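You operate a simulated robot arm through the tools that you are given. There is no shell and no other tool.

Carry out the task below with a simulated two-armed robot. There is one attempt and no reset: what you move stays moved.

TASK
Plug the white connector into Y1, the yellow into Y2 and switch on.
Fine: prove the stand dead first; free the lock slide; both plugged before the main switch goes on.

It is judged by the outcome, as a careful person would: the job done as asked, and still so three seconds after it is handed in. It fails if anything else is knocked over, pushed out of place, dropped, spilled or broken.

THE ROBOT
Two 7-joint arms with fingered hands on one trunk that stands fixed in place. Base frame: the origin is at the foot of the trunk, x ahead of it, y to its left, z up. Lengths are in m, angles in degrees, forces in N, time in s.
The left shoulder is at [0.024, 0.215, 1.198], the right one opposite. With the tool pointing down near the work surface each hand reaches from about 0.1 to 0.64 m from the base axis, measured 20 degrees to its own side. Payload 3.6 kg a hand.
The TCP of each hand is the grasp point between the finger pads, 0.022 m short of the fingertips. In the tool frame z runs along the fingers and y along their closing line. Largest opening 0.132 m; the body of the gripper starts 0.06 m behind the TCP. The gripper is a hand of 4 fingers: y runs from the thumb to the fingers, the wrist lies at [0, 0, -0.203] in the tool frame, and closing takes about 1.5 s.
Orientation is that of the tool frame in the base frame, as [roll, pitch, yaw] about the fixed x, y, z axes, in that order (R = Rz(yaw) Ry(pitch) Rx(roll)). With the fingers straight down and closing along the base's y, the tool's x points along the base's -x, its y along +y and its z along -z.

THE INTERFACE
- The arms move only by the tool servo_tool. It takes "left_deltas", "right_deltas" or both (then of equal length, played together; a hand with none holds still); each is a list of rows, each an object of numbers (a shift or turn left out is 0, a gripper value left out holds the last): "tx", "ty", "tz": the shift along the base's x, y, z in units of 50 mm (1.0 is 50 mm); "ax", "ay", "az": the turn, a rotation vector about the base's x, y, z in units of 5 degrees (1.0 is 5 degrees). In form: [{"tx": .., "ty": .., "tz": .., "ax": .., "ay": .., "az": ..}, ...]. A call has 1 to 20 rows; each row shifts and turns the commanded pose from where the row before left it. "left_gripper" and "right_gripper" are, for a hand that has rows, the finger opening in m, from 0 to 0.132, set as the call begins (left out, the last holds). A call with a number of a shift or a turn outside -1 to 1 is refused whole. Each row takes 0.2 s and may step no farther than 0.05 m and 8.6 degrees from the row before; otherwise, or with a gripper value out of range, the whole call is refused. Where a pose cannot be reached the arm comes as near as it can. A force on the tool above 40 N (or 10 N above the force at the start of the call, whichever is more), or a blocked arm, ends the call early, and 0.2 s more pass. Each finger travels about 0.108 m/s and halts on what it meets, pressing with about 22 N; the grip force reading is that of the motor and also rises with nothing between the fingers. The clock runs only during rows and for 0.2 s after the last one: add rows that do not move to give the fingers time. The reply holds the time, the measured pose of the TCP, the force on the tool along the base axes, the opening and the grip force, in the units named above and with some noise, with the torque about the TCP (base axes, N m) and any sound that the robot's microphone picked up.
- Cameras (640 x 400 px; columns grow to the right, rows downward): "scene" is now at [0.1532, -0.0562, 1.1539]; the picture's right is [-0.51, -0.86, 0.00], its down [-0.02, 0.01, -1.00] and it looks along [0.86, -0.51, -0.02] (base axes); focal length 214 px, centre (320, 200). "left" rides on the left gripper at [-0.053, -0.053, -0.084] in its tool frame; the picture's right is [0.71, -0.71, 0.00], its down [0.53, 0.53, -0.67] and it looks along [0.47, 0.47, 0.74] (tool axes); focal length 247 px, centre (320, 200). "right" rides on the right gripper at [0.053, -0.053, -0.084] in its tool frame; the picture's right is [0.71, 0.71, 0.00], its down [-0.53, 0.53, -0.67] and it looks along [-0.47, 0.47, 0.74] (tool axes); focal length 247 px, centre (320, 200).
- camera(camera): a new picture of that camera. No time passes.
- move_column(by): slides the trunk up (or, below 0, down) by that many m; the arms and the scene camera ride with it, the base frame stays. It gives what a move gives, with no picture.
- set_fingers(finger1, finger2, finger3, thumb_bend, hand): sets how far each is bent, from 0 (flat) to 1 (curled in); at 0.3 the hand is open as for a grip, at 0.7 the pads meet at the TCP. One left out holds its place. A second passes; each finger stops where it meets its share of the squeeze, and holds until it gets a number again. A gripper value or a shape takes the hand back. It gives what a move gives, with no picture; readings hold the bend of each and the force on the fingers (four entries, about 0 where the hand has none), thumb and palm.
- preshape(shape, hand): the hand has 4 fingers and takes this shape, open, in about a second: jaw (thumb against the fingers, like two jaws); tri (thumb and two fingers); tip (a fingertip pinch); poke (one finger out to press); point (the index stretched); flat (the hand flat); cup (the hand cupped); fist (a fist). The gripper value then closes the fingers along that shape, each until it touches; the sizes above hold for jaw. It gives what a move gives, with no picture.
- head_to(pan, tilt): turns the head with the scene camera to pan (to the left, within 60 degrees either way) and tilt (down, from -29 to 69), counted from straight ahead of the robot. It gives what a move gives.
- point_at(camera, pixels): for up to 12 pixels [column, row] of the newest picture of that camera ("zoom" is the newest enlarged one), the place [x, y, z] in the base frame of the surface seen there, good to about 0.002 m, but the place of the scene camera against the robot may be out by one fixed shift of up to 0.012 m in any direction. No time passes.
- zoom(camera, box): a new picture of the part [left, top, right, bottom] of that camera's present view, enlarged. No time passes.
- finish_job(): hands the job in; it is judged then, once.

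Open the grippers and draw the arms clear of the work before you hand the job in, unless the task says otherwise.

The tools are called after ">>>" as a command line: name --argument value ..., lists and objects as JSON in quotes. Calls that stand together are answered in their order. servo_tool: Moves the arms, as the interface text tells. Its arguments: {"type":"object","properties":{"left_deltas":{"type":"array","items":{"type":"object","properties":{"tx":{"type":"number"},"ty":{"type":"number"},"tz":{"type":"number"},"ax":{"type":"number"},"ay":{"type":"number"},"az":{"type":"number"}}}},"left_gripper":{"type":"number"},"right_deltas":{"type":"array","items":{"type":"object","properties":{"tx":{"type":"number"},"ty":{"type":"number"},"tz":{"type":"number"},"ax":{"type":"number"},"ay":{"type":"number"},"az":{"type":"number"}}}},"right_gripper":{"type":"number"}},"required":[]} The other tools are called the same way: move_column (by) slides the trunk up or down; preshape (shape, hand) gives the hand a shape; set_fingers (finger1, finger2, finger3, thumb_bend, hand) moves the fingers one by one; head_to (pan, tilt) turns the head that bears the scene camera; camera (camera) takes a picture; point_at (camera, pixels) gives the place of the surface under pixels of a picture; zoom (camera, box) takes an enlarged picture of a part of a camera's view; finish_job () hands the job in.

At the start:

```text
t: 0.0
left_tcp_pos: [0.4192, -0.0015, 1.2356]
left_tcp_rot: [179.9, -0.1, -179.9]
left_contact_force: [0.1, 0.1, -1.2]
left_moment: [0.0, 0.02, 0.01]
left_opening: 0.1318
left_gripper_force: 0.1
left_shape: jaw
left_bend: [0.3, 0.3, 0.3, 0.3]
left_finger forces: [0.0, 0.0, 0.0, 0.0, 0.0, 0.0]
right_tcp_pos: [0.3124, -0.4419, 1.2157]
right_tcp_rot: [-180.0, 0.0, 179.9]
right_contact_force: [0.1, 0.5, 0.0]
right_moment: [0.03, 0.02, 0.0]
right_opening: 0.132
right_gripper_force: 0.0
right_shape: jaw
right_bend: [0.3, 0.3, 0.3, 0.3]
right_finger forces: [0.1, 0.1, 0.0, 0.1, 0.0, 0.0]
trunk travel left (down, up): [-0.475, 0.201]
head pan, tilt: [-30.6, 1.2]
```

scene: 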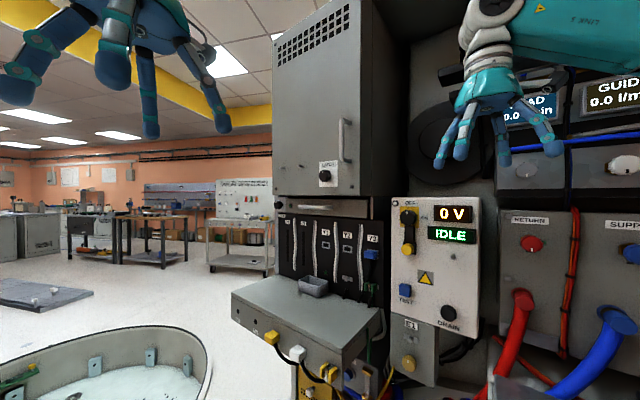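
right: 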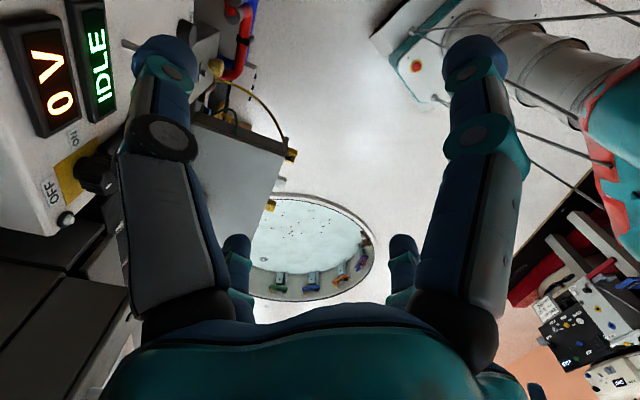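
left: 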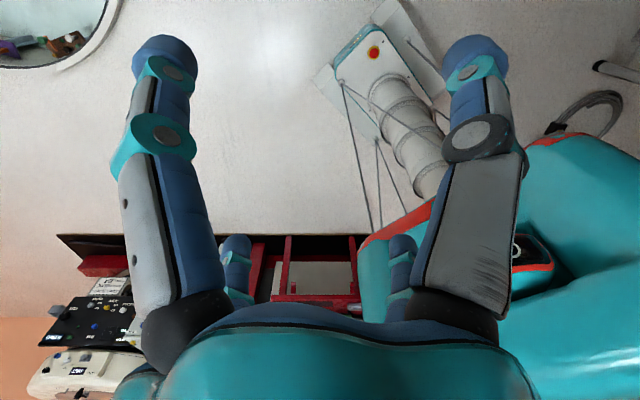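

The scene shows a stand with sockets (Y1..), a panel with OFF/ON switch, "0 V" and "IDLE" displays, TEST button, and connectors on a tray around (270,338). I'll zoom in on these parts.

>>> zoom --camera "scene" --box '[380, 180, 500, 390]'

>>> zoom --camera "scene" --box '[220, 190, 400, 300]'

>>> zoom --camera "scene" --box '[220, 290, 400, 400]'

```text
1.90 times, centred on (440, 285) of scene
```

zoom: 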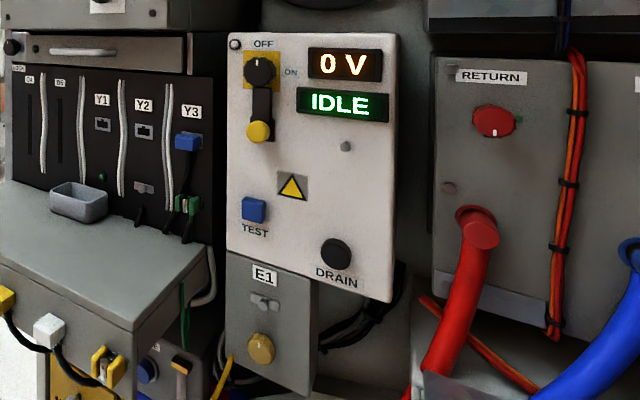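

```text
3.56 times, centred on (310, 245) of scene
```

zoom: 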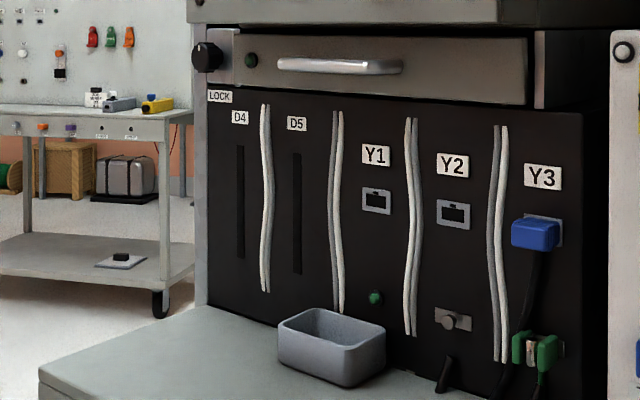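

```text
3.56 times, centred on (310, 345) of scene
```

zoom: 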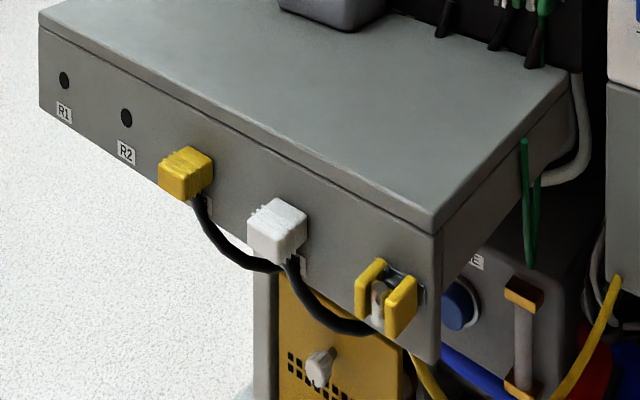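

The lock slide appears to be a small slide under Y2 at zoom (452,318), but there is also a "LOCK" label at upper left. I'll zoom tighter on all of these.

>>> zoom --camera "scene" --box '[265, 190, 345, 240]'

>>> zoom --camera "scene" --box '[310, 220, 390, 300]'

>>> zoom --camera "scene" --box '[390, 195, 480, 255]'

>>> zoom --camera "scene" --box '[390, 260, 480, 380]'

>>> zoom --camera "scene" --box '[290, 140, 370, 200]'

>>> zoom --camera "scene" --box '[290, 330, 410, 400]'

>>> zoom --camera "scene" --box '[230, 320, 310, 370]'

```text
8.00 times, centred on (305, 215) of scene
```

zoom: 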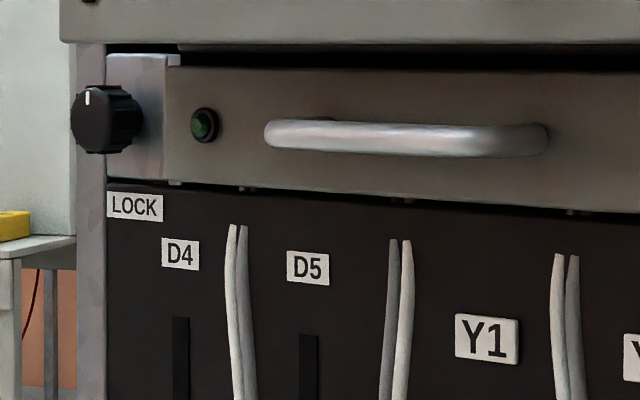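

```text
5.00 times, centred on (350, 260) of scene
```

zoom: 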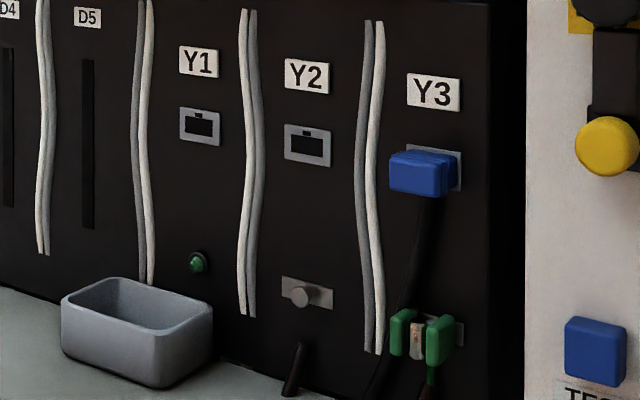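

```text
6.67 times, centred on (435, 225) of scene
```

zoom: 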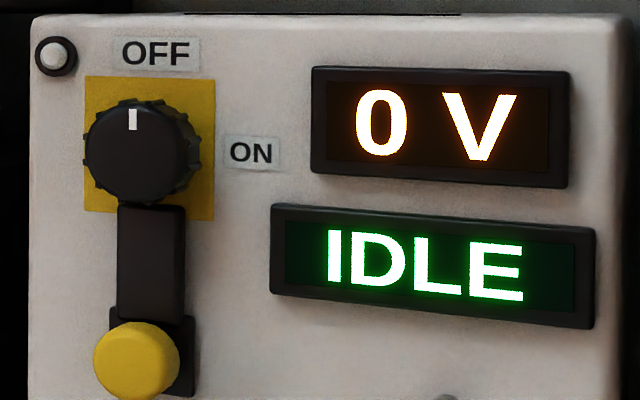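

```text
3.33 times, centred on (435, 320) of scene
```

zoom: 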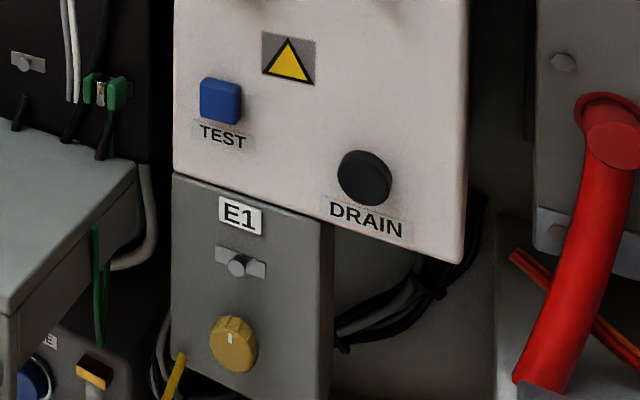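

```text
6.67 times, centred on (330, 170) of scene
```

zoom: 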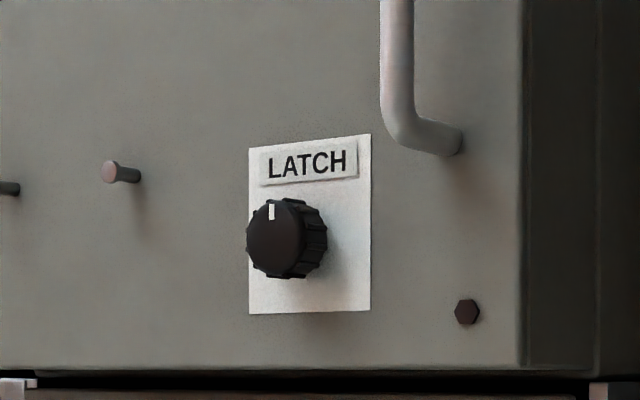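

```text
5.33 times, centred on (350, 365) of scene
```

zoom: 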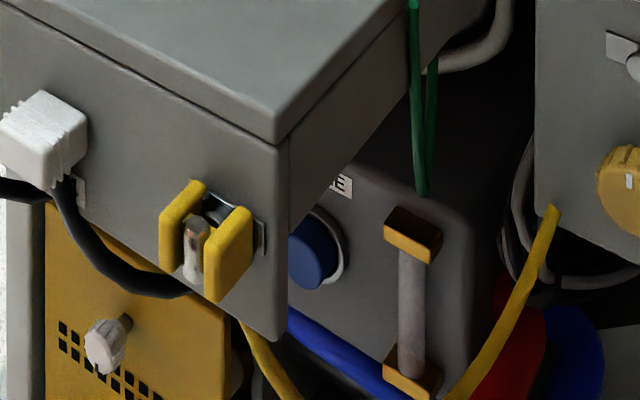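

```text
8.00 times, centred on (270, 345) of scene
```

zoom: 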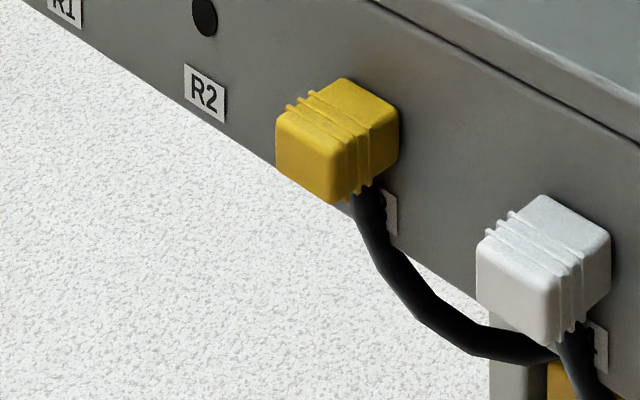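

The main switch has an OFF/ON rotary knob with a dark slide bar and yellow knob under it (the lock slide), plus TEST and DRAIN buttons. I'll get 3D positions of the key features.

>>> point_at --camera "scene" --pixels '[[409, 217], [408, 247], [405, 290], [449, 313], [270, 337], [296, 353], [324, 245], [347, 249], [371, 254], [397, 205], [470, 205], [470, 325]]'

>>> point_at --camera "scene" --pixels '[[240, 295], [340, 345], [340, 380], [380, 325], [312, 285], [349, 279], [292, 208], [325, 175], [344, 140], [410, 362], [480, 300], [530, 320]]'

```text
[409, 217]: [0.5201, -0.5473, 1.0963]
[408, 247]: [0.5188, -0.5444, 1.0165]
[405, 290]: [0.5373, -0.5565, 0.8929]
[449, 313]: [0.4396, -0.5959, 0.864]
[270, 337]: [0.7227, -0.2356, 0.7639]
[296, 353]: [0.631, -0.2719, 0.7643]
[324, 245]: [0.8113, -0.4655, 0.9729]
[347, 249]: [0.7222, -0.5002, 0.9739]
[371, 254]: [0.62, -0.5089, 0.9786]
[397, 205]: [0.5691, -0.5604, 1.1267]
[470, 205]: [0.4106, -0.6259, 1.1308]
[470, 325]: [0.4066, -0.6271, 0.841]
```

```text
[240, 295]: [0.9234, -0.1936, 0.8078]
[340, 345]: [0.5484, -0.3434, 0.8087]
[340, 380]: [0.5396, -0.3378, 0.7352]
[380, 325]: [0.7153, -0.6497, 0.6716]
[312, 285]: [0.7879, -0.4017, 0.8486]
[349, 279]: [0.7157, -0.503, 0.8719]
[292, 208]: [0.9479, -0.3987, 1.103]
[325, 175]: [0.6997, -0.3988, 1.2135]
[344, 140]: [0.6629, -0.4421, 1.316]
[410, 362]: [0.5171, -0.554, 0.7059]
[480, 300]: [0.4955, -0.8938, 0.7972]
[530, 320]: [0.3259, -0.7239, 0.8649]
```

Panels face the direction n≈(-0.38, 0.92, 0); the switch is at z≈1.10, TEST at 0.89, and the sockets at 0.97. I lower the trunk to bring the shoulders level with the work.

>>> move_column --by -0.2

>>> camera --camera "scene"

>>> camera --camera "right"

```text
t: 2.2
left_tcp_pos: [0.4188, -0.002, 1.0374]
left_tcp_rot: [179.9, 0.0, 180.0]
left_contact_force: [-0.3, -0.5, 0.1]
left_moment: [-0.02, 0.02, -0.02]
left_opening: 0.1319
left_gripper_force: 0.1
left_shape: jaw
left_bend: [0.3, 0.3, 0.3, 0.3]
left_finger forces: [0.0, 0.0, 0.0, 0.0, 0.1, 0.1]
right_tcp_pos: [0.3112, -0.4415, 1.0168]
right_tcp_rot: [-180.0, 0.0, -179.9]
right_contact_force: [-0.1, 0.4, 0.4]
right_moment: [-0.02, 0.0, 0.04]
right_opening: 0.1319
right_gripper_force: 0.0
right_shape: jaw
right_bend: [0.3, 0.3, 0.3, 0.3]
right_finger forces: [0.0, 0.0, 0.0, 0.1, 0.1, 0.0]
trunk travel left (down, up): [-0.275, 0.401]
head pan, tilt: [-30.6, 1.2]
```

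```text
taken
```

scene: 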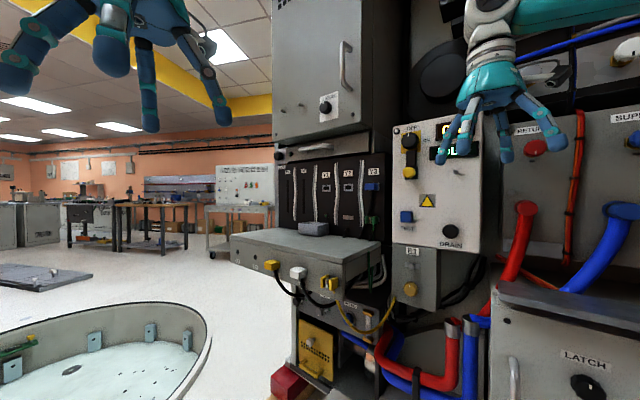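

```text
taken
```

right: 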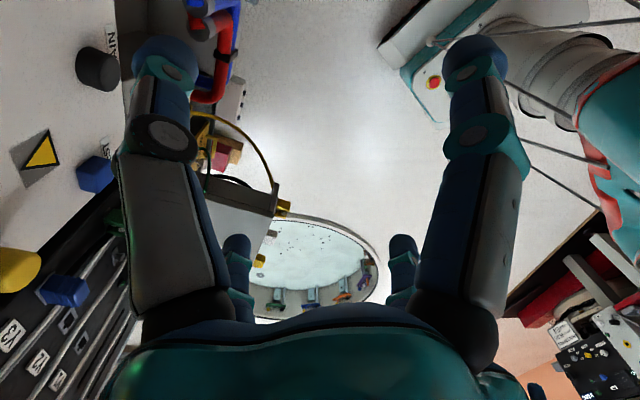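

The column is at work height now. I turn the right hand to point horizontally at the panel while moving to a spot well in front of it, and move the left arm out to the left.

>>> servo_tool --right_deltas '[{"tx": 0.3, "ty": 0.1, "ax": -1}, {"tx": 0.3, "ty": 0.1, "ax": -1}, {"tx": 0.3, "ty": 0.1, "ax": -1}, {"tx": 0.3, "ty": 0.1, "ax": -1}, {"tx": 0.3, "ty": 0.1, "ax": -1}, {"tx": 0.3, "ty": 0.1, "ax": -1}, {"tx": 0.3, "ty": 0.1, "ax": -1}, {"tx": 0.3, "ty": 0.1, "ax": -1}, {"tx": 0.3, "ty": 0.1, "ax": -1}, {"ax": -1}, {"ax": -1}, {"ax": -1}, {"ax": -1}, {"ax": -1}, {"ax": -1}, {"ax": -1}, {"ax": -1}, {"ax": -1}]' --left_deltas '[{"ty": 0.5}, {"ty": 0.5}, {"ty": 0.5}, {"ty": 0.5}, {"ty": 0.5}, {"ty": 0.5}, {"ty": 0.5}, {"ty": 0.5}, {"ty": 0.5}, {"ty": 0.5}, {}, {}, {}, {}, {}, {}, {}, {}]'

>>> camera --camera "scene"

>>> camera --camera "right"

```text
t: 6.0
left_tcp_pos: [0.4194, 0.2462, 1.0353]
left_tcp_rot: [180.0, -0.1, 179.9]
left_contact_force: [0.9, -0.3, 0.2]
left_moment: [0.01, -0.01, 0.01]
left_opening: 0.1319
left_gripper_force: 0.0
left_shape: jaw
left_bend: [0.3, 0.3, 0.3, 0.3]
left_finger forces: [0.0, 0.1, 0.1, 0.0, 0.1, 0.0]
right_tcp_pos: [0.3902, -0.5519, 1.0114]
right_tcp_rot: [-90.0, -0.1, -179.7]
right_contact_force: [0.5, -0.6, 1.0]
right_moment: [0.02, -0.03, 0.03]
right_opening: 0.132
right_gripper_force: 0.1
right_shape: jaw
right_bend: [0.3, 0.3, 0.3, 0.3]
right_finger forces: [0.0, 0.0, 0.0, 0.1, 0.1, 0.0]
right hand out of reach, approached as far as the arm can: row 9, 10, 11, 12, 13, 14, 15, 16, 17, 18
trunk travel left (down, up): [-0.275, 0.401]
head pan, tilt: [-30.6, 1.2]
```

```text
taken
```

scene: 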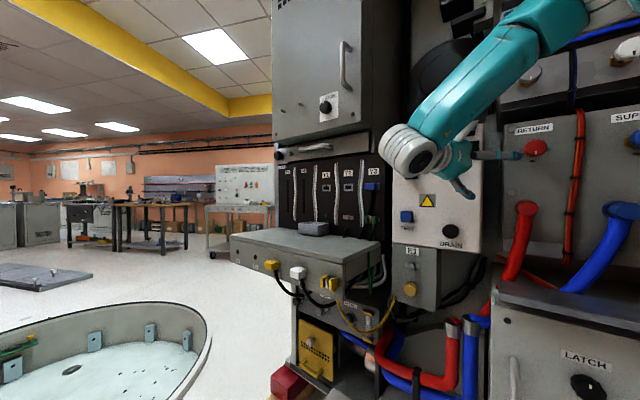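

```text
taken
```

right: 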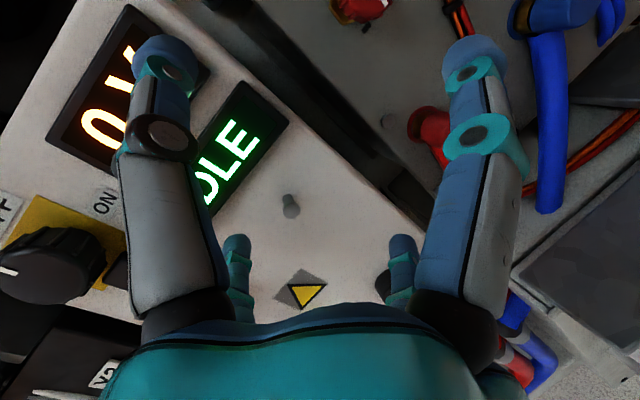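

The right arm couldn't reach the commanded pose: it stopped at (0.390,-0.552), still clear of the panel. I back off in +y and yaw the hand toward +x, where this arm should bend more easily.

>>> servo_tool --right_deltas '[{"az": 1}, {"az": 1}, {"az": 1}, {"az": 1}, {"az": 1}, {"az": 1}, {"az": 1}, {"az": 1}]'

>>> camera --camera "scene"

```text
t: 7.8
left_tcp_pos: [0.4185, 0.2482, 1.0356]
left_tcp_rot: [-179.8, -0.1, 179.9]
left_contact_force: [0.4, 0.6, -0.3]
left_moment: [-0.05, 0.03, -0.03]
left_opening: 0.1321
left_gripper_force: 0.0
left_shape: jaw
left_bend: [0.3, 0.3, 0.3, 0.3]
left_finger forces: [0.1, 0.0, 0.0, 0.0, 0.0, 0.0]
right_tcp_pos: [0.3914, -0.5476, 1.0132]
right_tcp_rot: [-90.1, -0.2, -139.8]
right_contact_force: [-0.9, -0.9, -0.6]
right_moment: [0.01, 0.01, -0.03]
right_opening: 0.1321
right_gripper_force: 0.2
right_shape: jaw
right_bend: [0.3, 0.3, 0.3, 0.3]
right_finger forces: [0.0, 0.0, 0.0, 0.1, 0.0, 0.1]
trunk travel left (down, up): [-0.275, 0.401]
head pan, tilt: [-30.6, 1.2]
```

```text
taken
```

scene: 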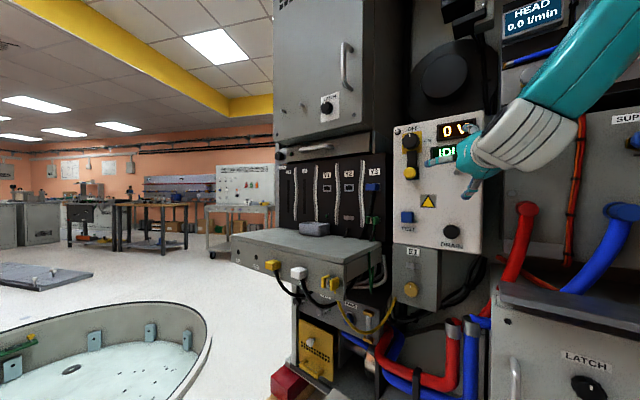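

That pose is reached and the command follows the actual pose. I now move the hand back away from the panel and left toward the TEST button's area.

>>> servo_tool --right_deltas '[{"ty": 0.5}, {"ty": 0.5}, {"ty": 0.5, "tx": 0.2}, {"ty": 0.5, "tx": 0.3, "tz": -0.3}, {"ty": 0.5, "tx": 0.3, "tz": -0.3}, {"tx": 0.3, "tz": -0.3}, {"tx": 0.3, "tz": -0.3}]'

>>> camera --camera "scene"

>>> camera --camera "right"

```text
t: 9.4
left_tcp_pos: [0.418, 0.246, 1.0368]
left_tcp_rot: [-180.0, 0.0, -179.9]
left_contact_force: [-0.1, 0.3, 0.1]
left_moment: [0.01, -0.01, -0.02]
left_opening: 0.1318
left_gripper_force: 0.1
left_shape: jaw
left_bend: [0.3, 0.3, 0.3, 0.3]
left_finger forces: [0.0, 0.0, 0.0, 0.1, 0.0, 0.0]
right_tcp_pos: [0.4736, -0.4335, 0.9469]
right_tcp_rot: [-90.0, -0.1, -140.0]
right_contact_force: [0.7, -0.1, 0.4]
right_moment: [0.0, -0.03, -0.04]
right_opening: 0.132
right_gripper_force: 0.0
right_shape: jaw
right_bend: [0.3, 0.3, 0.3, 0.3]
right_finger forces: [0.0, 0.0, 0.0, 0.1, 0.0, 0.1]
right hand out of reach, approached as far as the arm can: row 1, 2
trunk travel left (down, up): [-0.275, 0.401]
head pan, tilt: [-30.6, 1.2]
```

```text
taken
```

scene: 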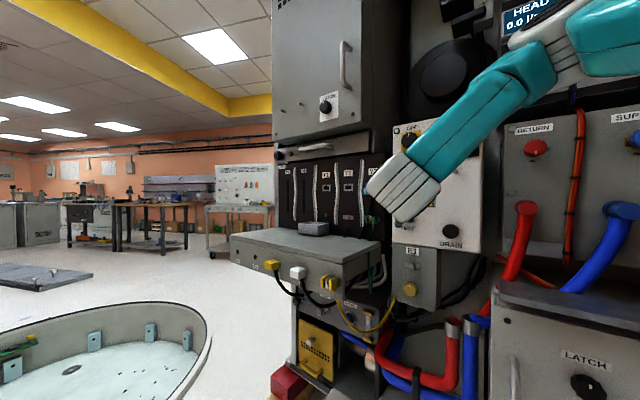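

```text
taken
```

right: 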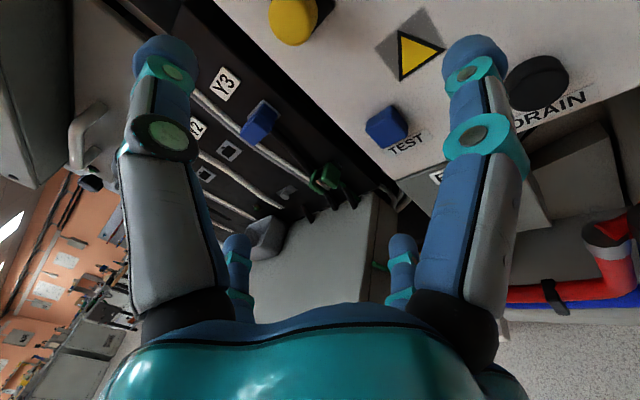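

The right camera sees TEST at (388,127), the yellow slide knob at (293,20) and Y3 at (258,120). I take positions from this hand camera to compare with the scene ones and find the scene camera's shift.

>>> point_at --camera "right" --pixels '[[388, 127], [293, 20], [258, 118], [417, 55], [350, 60], [340, 100], [540, 82], [325, 180], [286, 190], [229, 150], [205, 172], [270, 235]]'

>>> zoom --camera "right" --box '[180, 60, 400, 200]'

>>> zoom --camera "scene" --box '[380, 120, 480, 180]'

```text
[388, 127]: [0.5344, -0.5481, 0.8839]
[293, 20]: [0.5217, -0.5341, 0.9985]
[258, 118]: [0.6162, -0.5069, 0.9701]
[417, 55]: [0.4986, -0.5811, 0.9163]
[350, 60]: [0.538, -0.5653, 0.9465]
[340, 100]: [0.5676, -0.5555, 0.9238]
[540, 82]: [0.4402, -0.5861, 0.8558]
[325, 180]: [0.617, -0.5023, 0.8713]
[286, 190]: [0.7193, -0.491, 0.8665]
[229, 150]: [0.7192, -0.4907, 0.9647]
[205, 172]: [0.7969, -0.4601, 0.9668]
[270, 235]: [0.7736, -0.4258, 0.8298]
```

```text
2.86 times, centred on (290, 130) of right
```

zoom: 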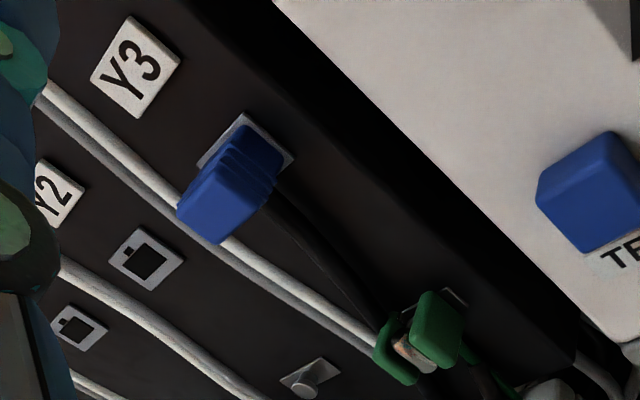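

```text
6.40 times, centred on (430, 150) of scene
```

zoom: 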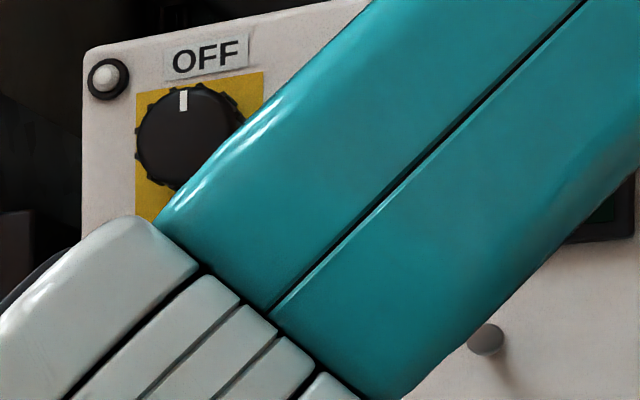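

The scene camera is offset: hand ≈ scene + (-0.003, +0.009, -0.009). TEST is at about (0.534,-0.548,0.884). I shape the right hand to poke and look.

>>> preshape --hand "right" --shape "poke"

>>> camera --camera "right"

>>> camera --camera "scene"

```text
t: 10.3
left_tcp_pos: [0.418, 0.2457, 1.0354]
left_tcp_rot: [179.9, -0.2, 180.0]
left_contact_force: [0.0, 0.1, 0.1]
left_moment: [-0.03, -0.02, 0.01]
left_opening: 0.1322
left_gripper_force: 0.1
left_shape: jaw
left_bend: [0.3, 0.3, 0.3, 0.3]
left_finger forces: [0.0, 0.0, 0.0, 0.1, 0.1, 0.0]
right_tcp_pos: [0.4728, -0.4337, 0.9486]
right_tcp_rot: [-89.9, -0.1, -140.0]
right_contact_force: [0.2, -0.6, 0.0]
right_moment: [0.03, 0.03, -0.01]
right_opening: 0.0
right_gripper_force: 0.0
right_shape: poke
right_bend: [1.0, 1.0, 1.0, 0.91]
right_finger forces: [0.1, 0.1, 0.1, 0.0, 0.0, 0.0]
trunk travel left (down, up): [-0.275, 0.401]
head pan, tilt: [-30.6, 1.2]
```

```text
taken
```

right: 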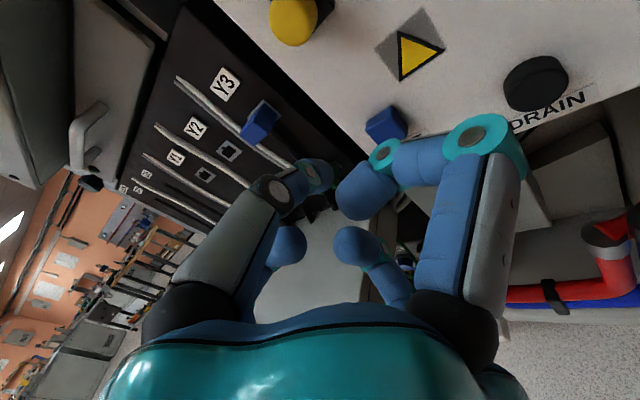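

```text
taken
```

scene: 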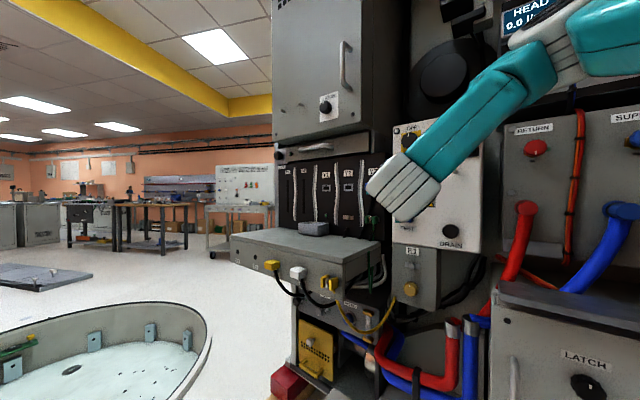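

Poke looks like a curled fist here rather than one extended finger. I try "point" instead.

>>> preshape --hand "right" --shape "point"

>>> camera --camera "right"

>>> zoom --camera "scene" --box '[360, 150, 480, 240]'

```text
t: 11.2
left_tcp_pos: [0.4179, 0.2456, 1.0357]
left_tcp_rot: [180.0, -0.1, -180.0]
left_contact_force: [0.4, 0.5, -0.3]
left_moment: [0.01, 0.03, -0.02]
left_opening: 0.1318
left_gripper_force: 0.1
left_shape: jaw
left_bend: [0.3, 0.3, 0.3, 0.3]
left_finger forces: [0.1, 0.1, 0.1, 0.0, 0.0, 0.0]
right_tcp_pos: [0.4732, -0.4337, 0.9478]
right_tcp_rot: [-90.0, 0.0, -139.9]
right_contact_force: [0.4, -1.0, 0.3]
right_moment: [0.05, 0.04, 0.01]
right_opening: 0.1261
right_gripper_force: 0.1
right_shape: point
right_bend: [0.7, 1.0, 1.0, 0.81]
right_finger forces: [0.0, 0.0, 0.1, 0.0, 0.1, 0.1]
trunk travel left (down, up): [-0.275, 0.401]
head pan, tilt: [-30.6, 1.2]
```

```text
taken
```

right: 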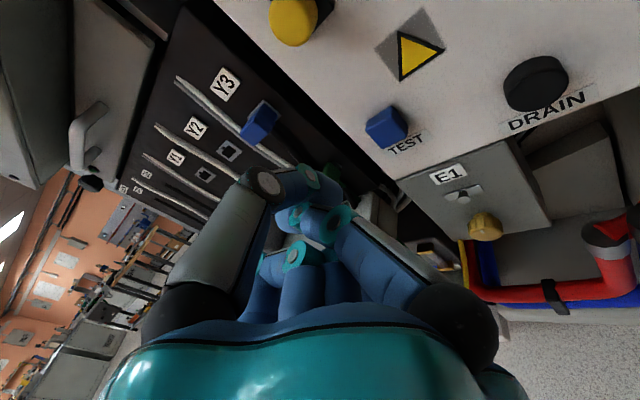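

```text
4.44 times, centred on (420, 195) of scene
```

zoom: 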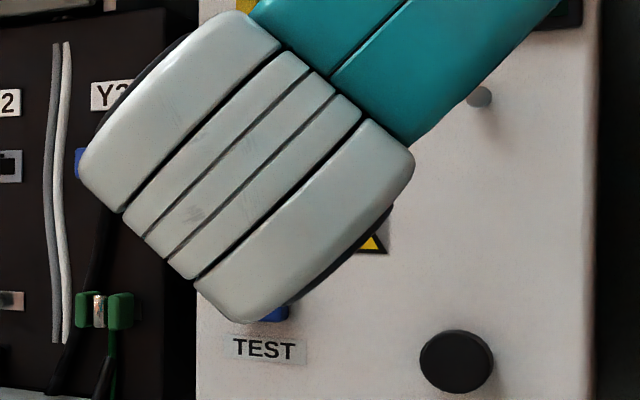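

I zoom in on the hand to see which finger is out and where its tip lies.

>>> zoom --camera "right" --box '[220, 110, 420, 310]'

>>> point_at --camera "right" --pixels '[[265, 185], [300, 180], [318, 172], [335, 182], [330, 215], [300, 215], [295, 255], [380, 260]]'

```text
2.00 times, centred on (320, 210) of right
```

zoom: 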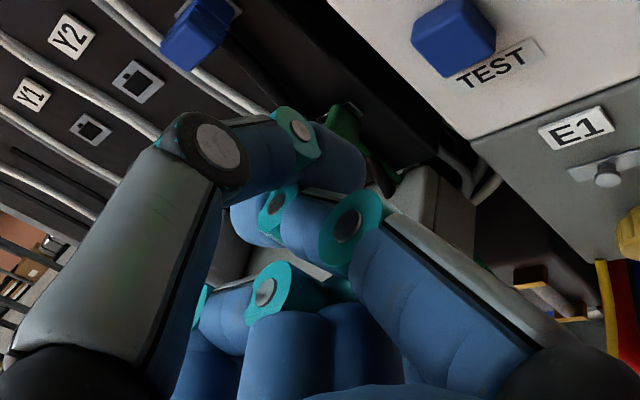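

```text
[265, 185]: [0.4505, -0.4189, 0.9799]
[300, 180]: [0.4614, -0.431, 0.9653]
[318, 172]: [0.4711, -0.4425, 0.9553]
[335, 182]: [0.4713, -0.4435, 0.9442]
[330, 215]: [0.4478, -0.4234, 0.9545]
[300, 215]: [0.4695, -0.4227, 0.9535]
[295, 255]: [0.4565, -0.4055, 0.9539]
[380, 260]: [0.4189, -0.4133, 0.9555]
```

Point also leaves the fingertips bunched, so I use the closed jaw as a press tip. I shape it to jaw and close it with the hand standing still.

>>> preshape --hand "right" --shape "jaw"

>>> servo_tool --right_deltas '[{}, {}, {}, {}, {}, {}, {}, {}]' --right_gripper 0.0

>>> camera --camera "right"

```text
t: 12.1
left_tcp_pos: [0.4181, 0.2462, 1.0351]
left_tcp_rot: [-180.0, 0.0, -180.0]
left_contact_force: [-0.4, 0.0, -0.5]
left_moment: [0.0, 0.01, 0.01]
left_opening: 0.1319
left_gripper_force: 0.0
left_shape: jaw
left_bend: [0.3, 0.3, 0.3, 0.3]
left_finger forces: [0.1, 0.1, 0.0, 0.0, 0.0, 0.0]
right_tcp_pos: [0.4725, -0.4337, 0.9476]
right_tcp_rot: [-90.1, -0.1, -140.1]
right_contact_force: [0.2, 1.2, -1.3]
right_moment: [0.01, 0.02, 0.0]
right_opening: 0.1318
right_gripper_force: 0.1
right_shape: jaw
right_bend: [0.3, 0.3, 0.3, 0.3]
right_finger forces: [0.1, 0.0, 0.0, 0.0, 0.0, 0.0]
trunk travel left (down, up): [-0.275, 0.401]
head pan, tilt: [-30.6, 1.2]
```

```text
t: 13.9
left_tcp_pos: [0.4185, 0.2458, 1.0344]
left_tcp_rot: [180.0, -0.1, 179.9]
left_contact_force: [-0.7, 0.3, 0.5]
left_moment: [0.03, -0.01, -0.02]
left_opening: 0.1321
left_gripper_force: 0.0
left_shape: jaw
left_bend: [0.3, 0.3, 0.3, 0.3]
left_finger forces: [0.0, 0.1, 0.0, 0.1, 0.0, 0.1]
right_tcp_pos: [0.4723, -0.4343, 0.9475]
right_tcp_rot: [-89.9, -0.1, -140.0]
right_contact_force: [-0.4, -1.3, -0.3]
right_moment: [0.02, 0.0, -0.01]
right_opening: 0.0
right_gripper_force: 22.0
right_shape: jaw
right_bend: [0.7, 0.7, 0.7, 0.7]
right_finger forces: [0.0, 0.0, 0.1, 0.0, 0.1, 0.0]
trunk travel left (down, up): [-0.275, 0.401]
head pan, tilt: [-30.6, 1.2]
```

```text
taken
```

right: 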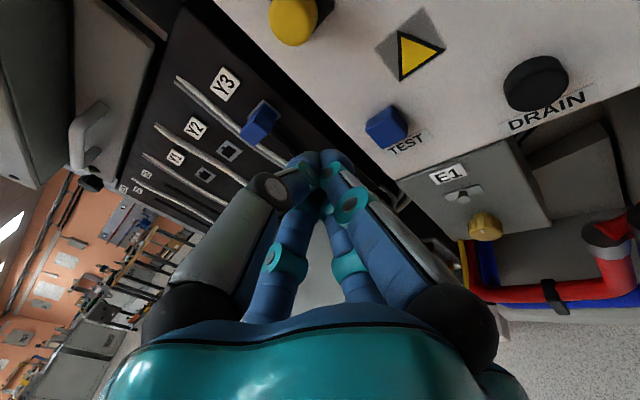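

The fingertips are now bunched together and act as a blunt press tip 22 mm ahead of the TCP. I move to about 5 cm in front of the TEST button.

>>> servo_tool --right_deltas '[{"tx": 0.12, "ty": -0.2, "tz": -0.25}, {"tx": 0.12, "ty": -0.2, "tz": -0.25}, {"tx": 0.12, "ty": -0.2, "tz": -0.25}, {"tx": 0.12, "ty": -0.2, "tz": -0.25}, {"tx": 0.11, "ty": -0.2, "tz": -0.27}]'

>>> camera --camera "right"

>>> camera --camera "scene"

```text
t: 15.1
left_tcp_pos: [0.4182, 0.2461, 1.0358]
left_tcp_rot: [-180.0, 0.0, 179.9]
left_contact_force: [0.0, -0.3, -0.4]
left_moment: [0.0, -0.02, 0.0]
left_opening: 0.132
left_gripper_force: 0.1
left_shape: jaw
left_bend: [0.3, 0.3, 0.3, 0.3]
left_finger forces: [0.1, 0.0, 0.1, 0.0, 0.1, 0.0]
right_tcp_pos: [0.4985, -0.4884, 0.8949]
right_tcp_rot: [-90.2, 0.0, -139.9]
right_contact_force: [0.0, 0.9, -0.6]
right_moment: [0.03, -0.01, 0.01]
right_opening: 0.0002
right_gripper_force: 21.8
right_shape: jaw
right_bend: [0.7, 0.7, 0.7, 0.7]
right_finger forces: [0.1, 0.0, 0.1, 0.1, 0.0, 0.1]
right hand out of reach, approached as far as the arm can: row 4, 5
trunk travel left (down, up): [-0.275, 0.401]
head pan, tilt: [-30.6, 1.2]
```

```text
taken
```

right: 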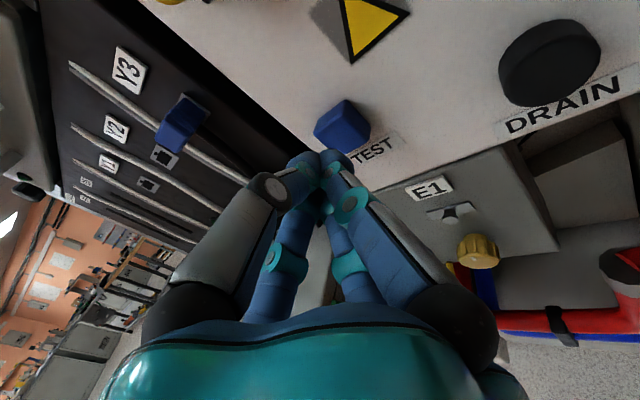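

```text
taken
```

scene: 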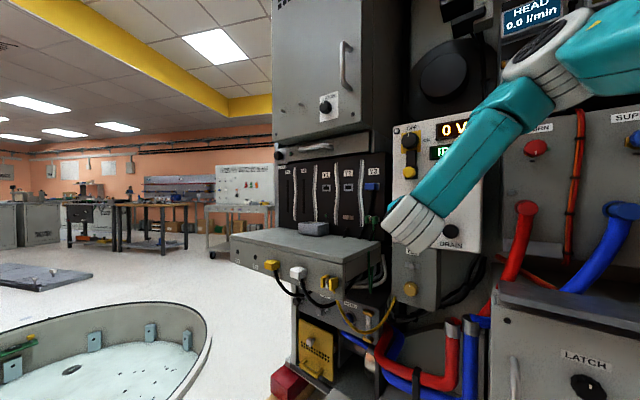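

z stalled at 0.895 (out of reach), so the wrist is near a limit. I back off slightly and roll the hand about its pointing axis to see if that frees it.

>>> servo_tool --right_deltas '[{"tx": -0.15, "ty": 0.35}, {"ax": -0.643, "ay": 0.766}, {"ax": -0.643, "ay": 0.766}, {"ax": -0.643, "ay": 0.766}, {"ax": -0.643, "ay": 0.766}, {"ax": -0.643, "ay": 0.766}, {"ax": -0.643, "ay": 0.766}, {"ax": -0.643, "ay": 0.766}, {"ax": -0.643, "ay": 0.766}, {"ax": -0.643, "ay": 0.766}, {"tz": -0.2}, {"tz": -0.2}]'

>>> camera --camera "scene"

```text
t: 17.7
left_tcp_pos: [0.4172, 0.2457, 1.0353]
left_tcp_rot: [-179.9, 0.0, 180.0]
left_contact_force: [0.0, -0.5, 0.5]
left_moment: [-0.02, 0.0, 0.02]
left_opening: 0.1319
left_gripper_force: 0.1
left_shape: jaw
left_bend: [0.3, 0.3, 0.3, 0.3]
left_finger forces: [0.1, 0.1, 0.0, 0.0, 0.0, 0.0]
right_tcp_pos: [0.482, -0.4826, 0.8906]
right_tcp_rot: [-90.3, -45.1, -139.8]
right_contact_force: [-0.7, 0.2, 0.0]
right_moment: [0.0, -0.01, 0.02]
right_opening: 0.0
right_gripper_force: 21.8
right_shape: jaw
right_bend: [0.7, 0.7, 0.7, 0.7]
right_finger forces: [0.0, 0.1, 0.1, 0.0, 0.1, 0.1]
right hand out of reach, approached as far as the arm can: row 1, 11, 12
trunk travel left (down, up): [-0.275, 0.401]
head pan, tilt: [-30.6, 1.2]
```

```text
taken
```

scene: 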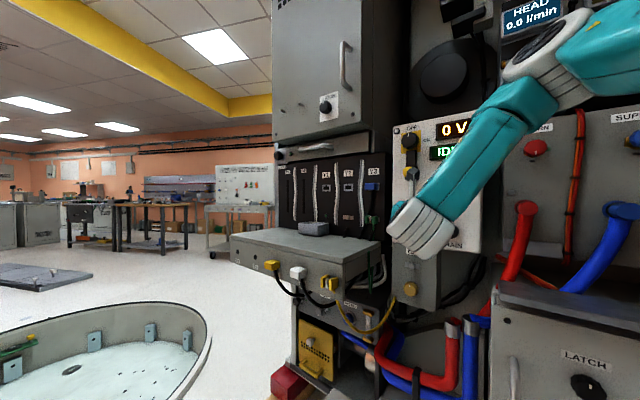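

Roll alone doesn't help; the forearm slopes down, so the wrist bend is the limit. I finish the roll (closing line horizontal along the panel) and pitch the fingers down ~35° to line the hand up with the forearm.

>>> servo_tool --right_deltas '[{"ax": 0.766, "ay": 0.643}, {"ax": 0.766, "ay": 0.643}, {"ax": 0.766, "ay": 0.643}, {"ax": 0.766, "ay": 0.643}, {"ax": 0.766, "ay": 0.643}, {"ax": 0.766, "ay": 0.643}, {"ty": 0.3}, {"tz": -0.2}, {"tz": 0.2}]'

>>> camera --camera "scene"

>>> camera --camera "right"

```text
t: 19.7
left_tcp_pos: [0.4181, 0.2462, 1.0349]
left_tcp_rot: [-180.0, 0.0, 180.0]
left_contact_force: [0.1, 0.8, 0.6]
left_moment: [-0.01, -0.04, -0.03]
left_opening: 0.1317
left_gripper_force: 0.0
left_shape: jaw
left_bend: [0.3, 0.3, 0.3, 0.3]
left_finger forces: [0.0, 0.0, 0.1, 0.1, 0.0, 0.0]
right_tcp_pos: [0.4816, -0.4672, 0.8902]
right_tcp_rot: [-129.3, -37.8, -113.3]
right_contact_force: [-0.3, 0.4, -0.2]
right_moment: [0.01, -0.01, -0.05]
right_opening: 0.0
right_gripper_force: 22.4
right_shape: jaw
right_bend: [0.7, 0.7, 0.7, 0.7]
right_finger forces: [0.0, 0.0, 0.1, 0.1, 0.0, 0.0]
trunk travel left (down, up): [-0.275, 0.401]
head pan, tilt: [-30.6, 1.2]
```

```text
taken
```

scene: 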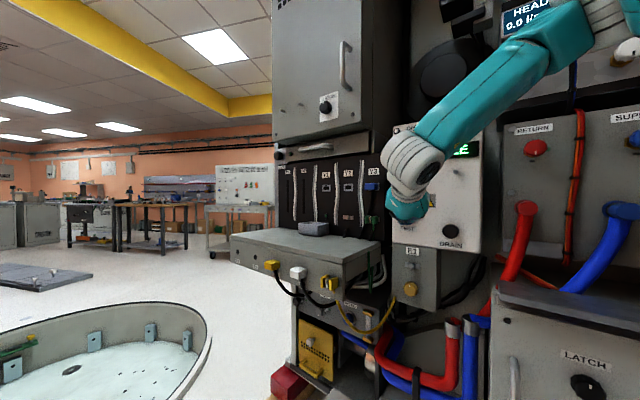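

```text
taken
```

right: 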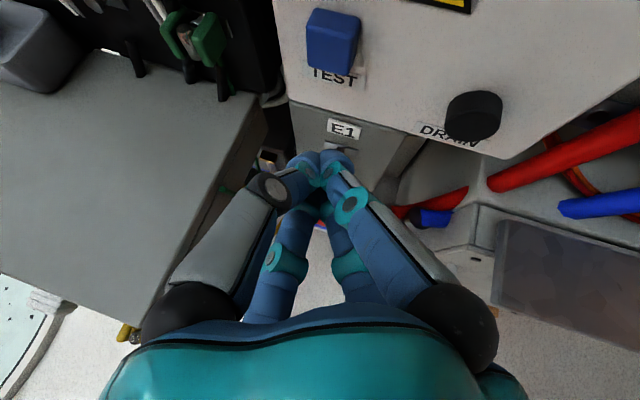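

No reach trouble now with the hand pitched down 30°. The tip is about 7.5 cm off the TEST button; I align it and approach to ~2 cm.

>>> servo_tool --right_deltas '[{"tx": 0.16, "ty": -0.23, "tz": 0.025}, {"tx": 0.16, "ty": -0.23, "tz": 0.025}, {"tx": 0.16, "ty": -0.23, "tz": 0.025}, {"tx": 0.16, "ty": -0.23, "tz": 0.025}]'

>>> camera --camera "scene"

>>> camera --camera "right"

```text
t: 20.7
left_tcp_pos: [0.4175, 0.2451, 1.036]
left_tcp_rot: [180.0, -0.1, 180.0]
left_contact_force: [-0.4, -0.6, 0.0]
left_moment: [-0.01, 0.01, 0.02]
left_opening: 0.1321
left_gripper_force: 0.0
left_shape: jaw
left_bend: [0.3, 0.3, 0.3, 0.3]
left_finger forces: [0.0, 0.0, 0.0, 0.0, 0.0, 0.1]
right_tcp_pos: [0.5142, -0.5119, 0.8952]
right_tcp_rot: [-129.4, -37.9, -113.2]
right_contact_force: [-0.2, 0.9, 0.0]
right_moment: [0.02, 0.0, 0.01]
right_opening: 0.0
right_gripper_force: 21.9
right_shape: jaw
right_bend: [0.7, 0.7, 0.7, 0.7]
right_finger forces: [0.1, 0.0, 0.0, 0.1, 0.0, 0.0]
trunk travel left (down, up): [-0.275, 0.401]
head pan, tilt: [-30.6, 1.2]
```

```text
taken
```

scene: 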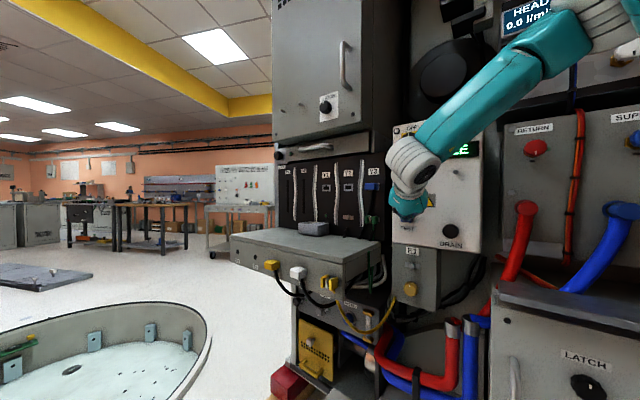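

```text
taken
```

right: 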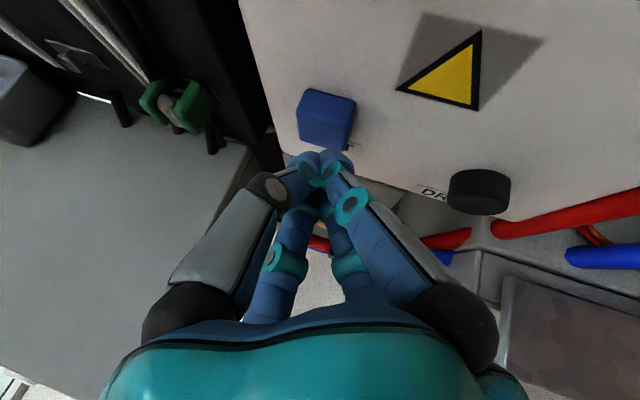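

The TEST button is at (325,120) in the right view, just beyond the fingertips. I measure its face and the fingertips' place.

>>> point_at --camera "right" --pixels '[[322, 120], [308, 135], [340, 138], [312, 105], [340, 105], [305, 160], [333, 160], [320, 158], [260, 40], [360, 40], [480, 195], [380, 150]]'

>>> zoom --camera "right" --box '[240, 60, 400, 220]'

```text
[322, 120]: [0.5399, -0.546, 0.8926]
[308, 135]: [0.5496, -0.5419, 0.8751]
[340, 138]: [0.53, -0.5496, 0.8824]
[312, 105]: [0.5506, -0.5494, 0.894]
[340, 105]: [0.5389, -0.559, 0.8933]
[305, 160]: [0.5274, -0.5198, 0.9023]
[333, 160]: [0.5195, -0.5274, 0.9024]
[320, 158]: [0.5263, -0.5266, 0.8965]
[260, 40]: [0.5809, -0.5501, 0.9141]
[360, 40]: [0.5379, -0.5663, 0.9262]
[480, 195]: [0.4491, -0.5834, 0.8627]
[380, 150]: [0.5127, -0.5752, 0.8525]
```

```text
2.50 times, centred on (320, 140) of right
```

zoom: 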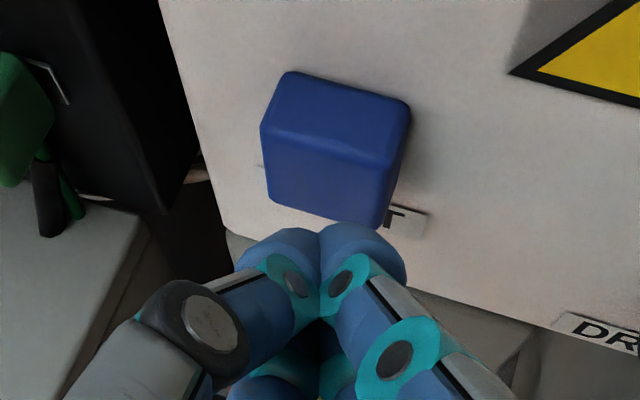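

The button face is centred near (0.540,-0.546,0.880) with panel normal n≈(-0.345,0.938,0). I close the remaining ~23 mm and press several mm in.

>>> servo_tool --right_deltas '[{"tx": 0.11, "ty": -0.12, "tz": -0.03}, {"tx": 0.11, "ty": -0.12, "tz": -0.03}, {"tx": 0.028, "ty": -0.075}, {"tx": 0.028, "ty": -0.075}, {"tx": 0.028, "ty": -0.075}, {"tx": 0.028, "ty": -0.075}, {}]'

>>> camera --camera "right"

>>> zoom --camera "scene" --box '[380, 100, 500, 260]'

```text
t: 22.3
left_tcp_pos: [0.4151, 0.2488, 1.0355]
left_tcp_rot: [-179.8, 0.0, -180.0]
left_contact_force: [0.7, 0.5, -0.1]
left_moment: [-0.02, 0.0, -0.02]
left_opening: 0.132
left_gripper_force: 0.1
left_shape: jaw
left_bend: [0.3, 0.3, 0.3, 0.3]
left_finger forces: [0.1, 0.0, 0.0, 0.0, 0.1, 0.1]
right_tcp_pos: [0.5273, -0.5359, 0.8941]
right_tcp_rot: [-129.4, -37.8, -113.0]
right_contact_force: [-20.6, 30.5, 0.5]
right_moment: [0.2, 0.11, 0.1]
right_opening: 0.0
right_gripper_force: 22.3
right_shape: jaw
right_bend: [0.7, 0.7, 0.7, 0.7]
right_finger forces: [96.2, 0.0, 0.1, 0.0, 0.0, 0.1]
trunk travel left (down, up): [-0.275, 0.401]
head pan, tilt: [-30.6, 1.2]
heard: click
```

```text
taken
```

right: 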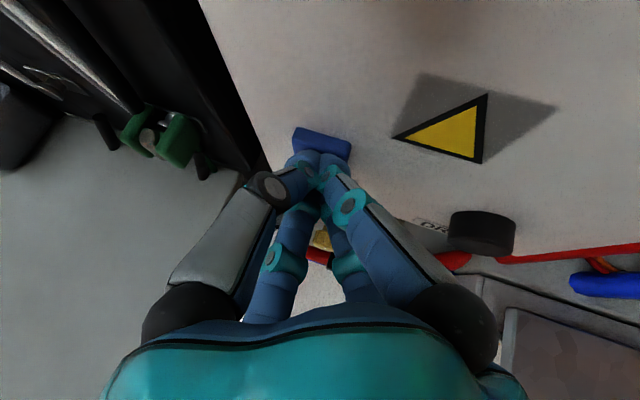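

```text
2.50 times, centred on (440, 180) of scene
```

zoom: 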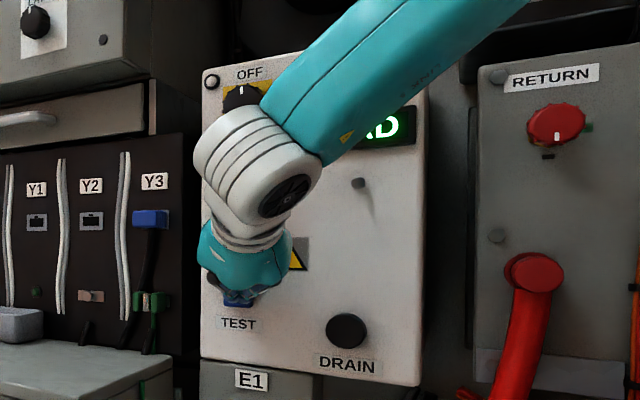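

A click was heard and the display now ends in "…AD" (green), presumably DEAD. I back away and check the display.

>>> servo_tool --right_deltas '[{"tx": -0.14, "ty": 0.38}, {"tx": -0.14, "ty": 0.38}, {"tx": -0.14, "ty": 0.38}, {"tx": -0.14, "ty": 0.38}, {"tx": -0.2, "ty": 0.38, "tz": -0.3}, {"tx": -0.3, "tz": -0.4}]'

>>> camera --camera "scene"

```text
t: 23.7
left_tcp_pos: [0.4179, 0.2473, 1.0369]
left_tcp_rot: [-179.9, -0.1, -180.0]
left_contact_force: [0.0, -0.1, -0.4]
left_moment: [0.0, 0.03, -0.03]
left_opening: 0.1318
left_gripper_force: 0.1
left_shape: jaw
left_bend: [0.3, 0.3, 0.3, 0.3]
left_finger forces: [0.1, 0.1, 0.0, 0.0, 0.0, 0.0]
right_tcp_pos: [0.479, -0.4446, 0.8585]
right_tcp_rot: [-129.3, -37.7, -113.5]
right_contact_force: [-0.6, 0.5, 0.3]
right_moment: [0.0, 0.0, 0.02]
right_opening: 0.0
right_gripper_force: 22.3
right_shape: jaw
right_bend: [0.7, 0.7, 0.7, 0.7]
right_finger forces: [0.0, 0.1, 0.0, 0.1, 0.1, 0.0]
trunk travel left (down, up): [-0.275, 0.401]
head pan, tilt: [-30.6, 1.2]
```

```text
taken
```

scene: 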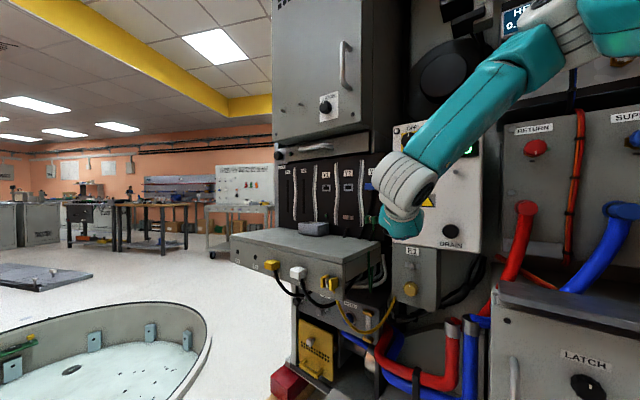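

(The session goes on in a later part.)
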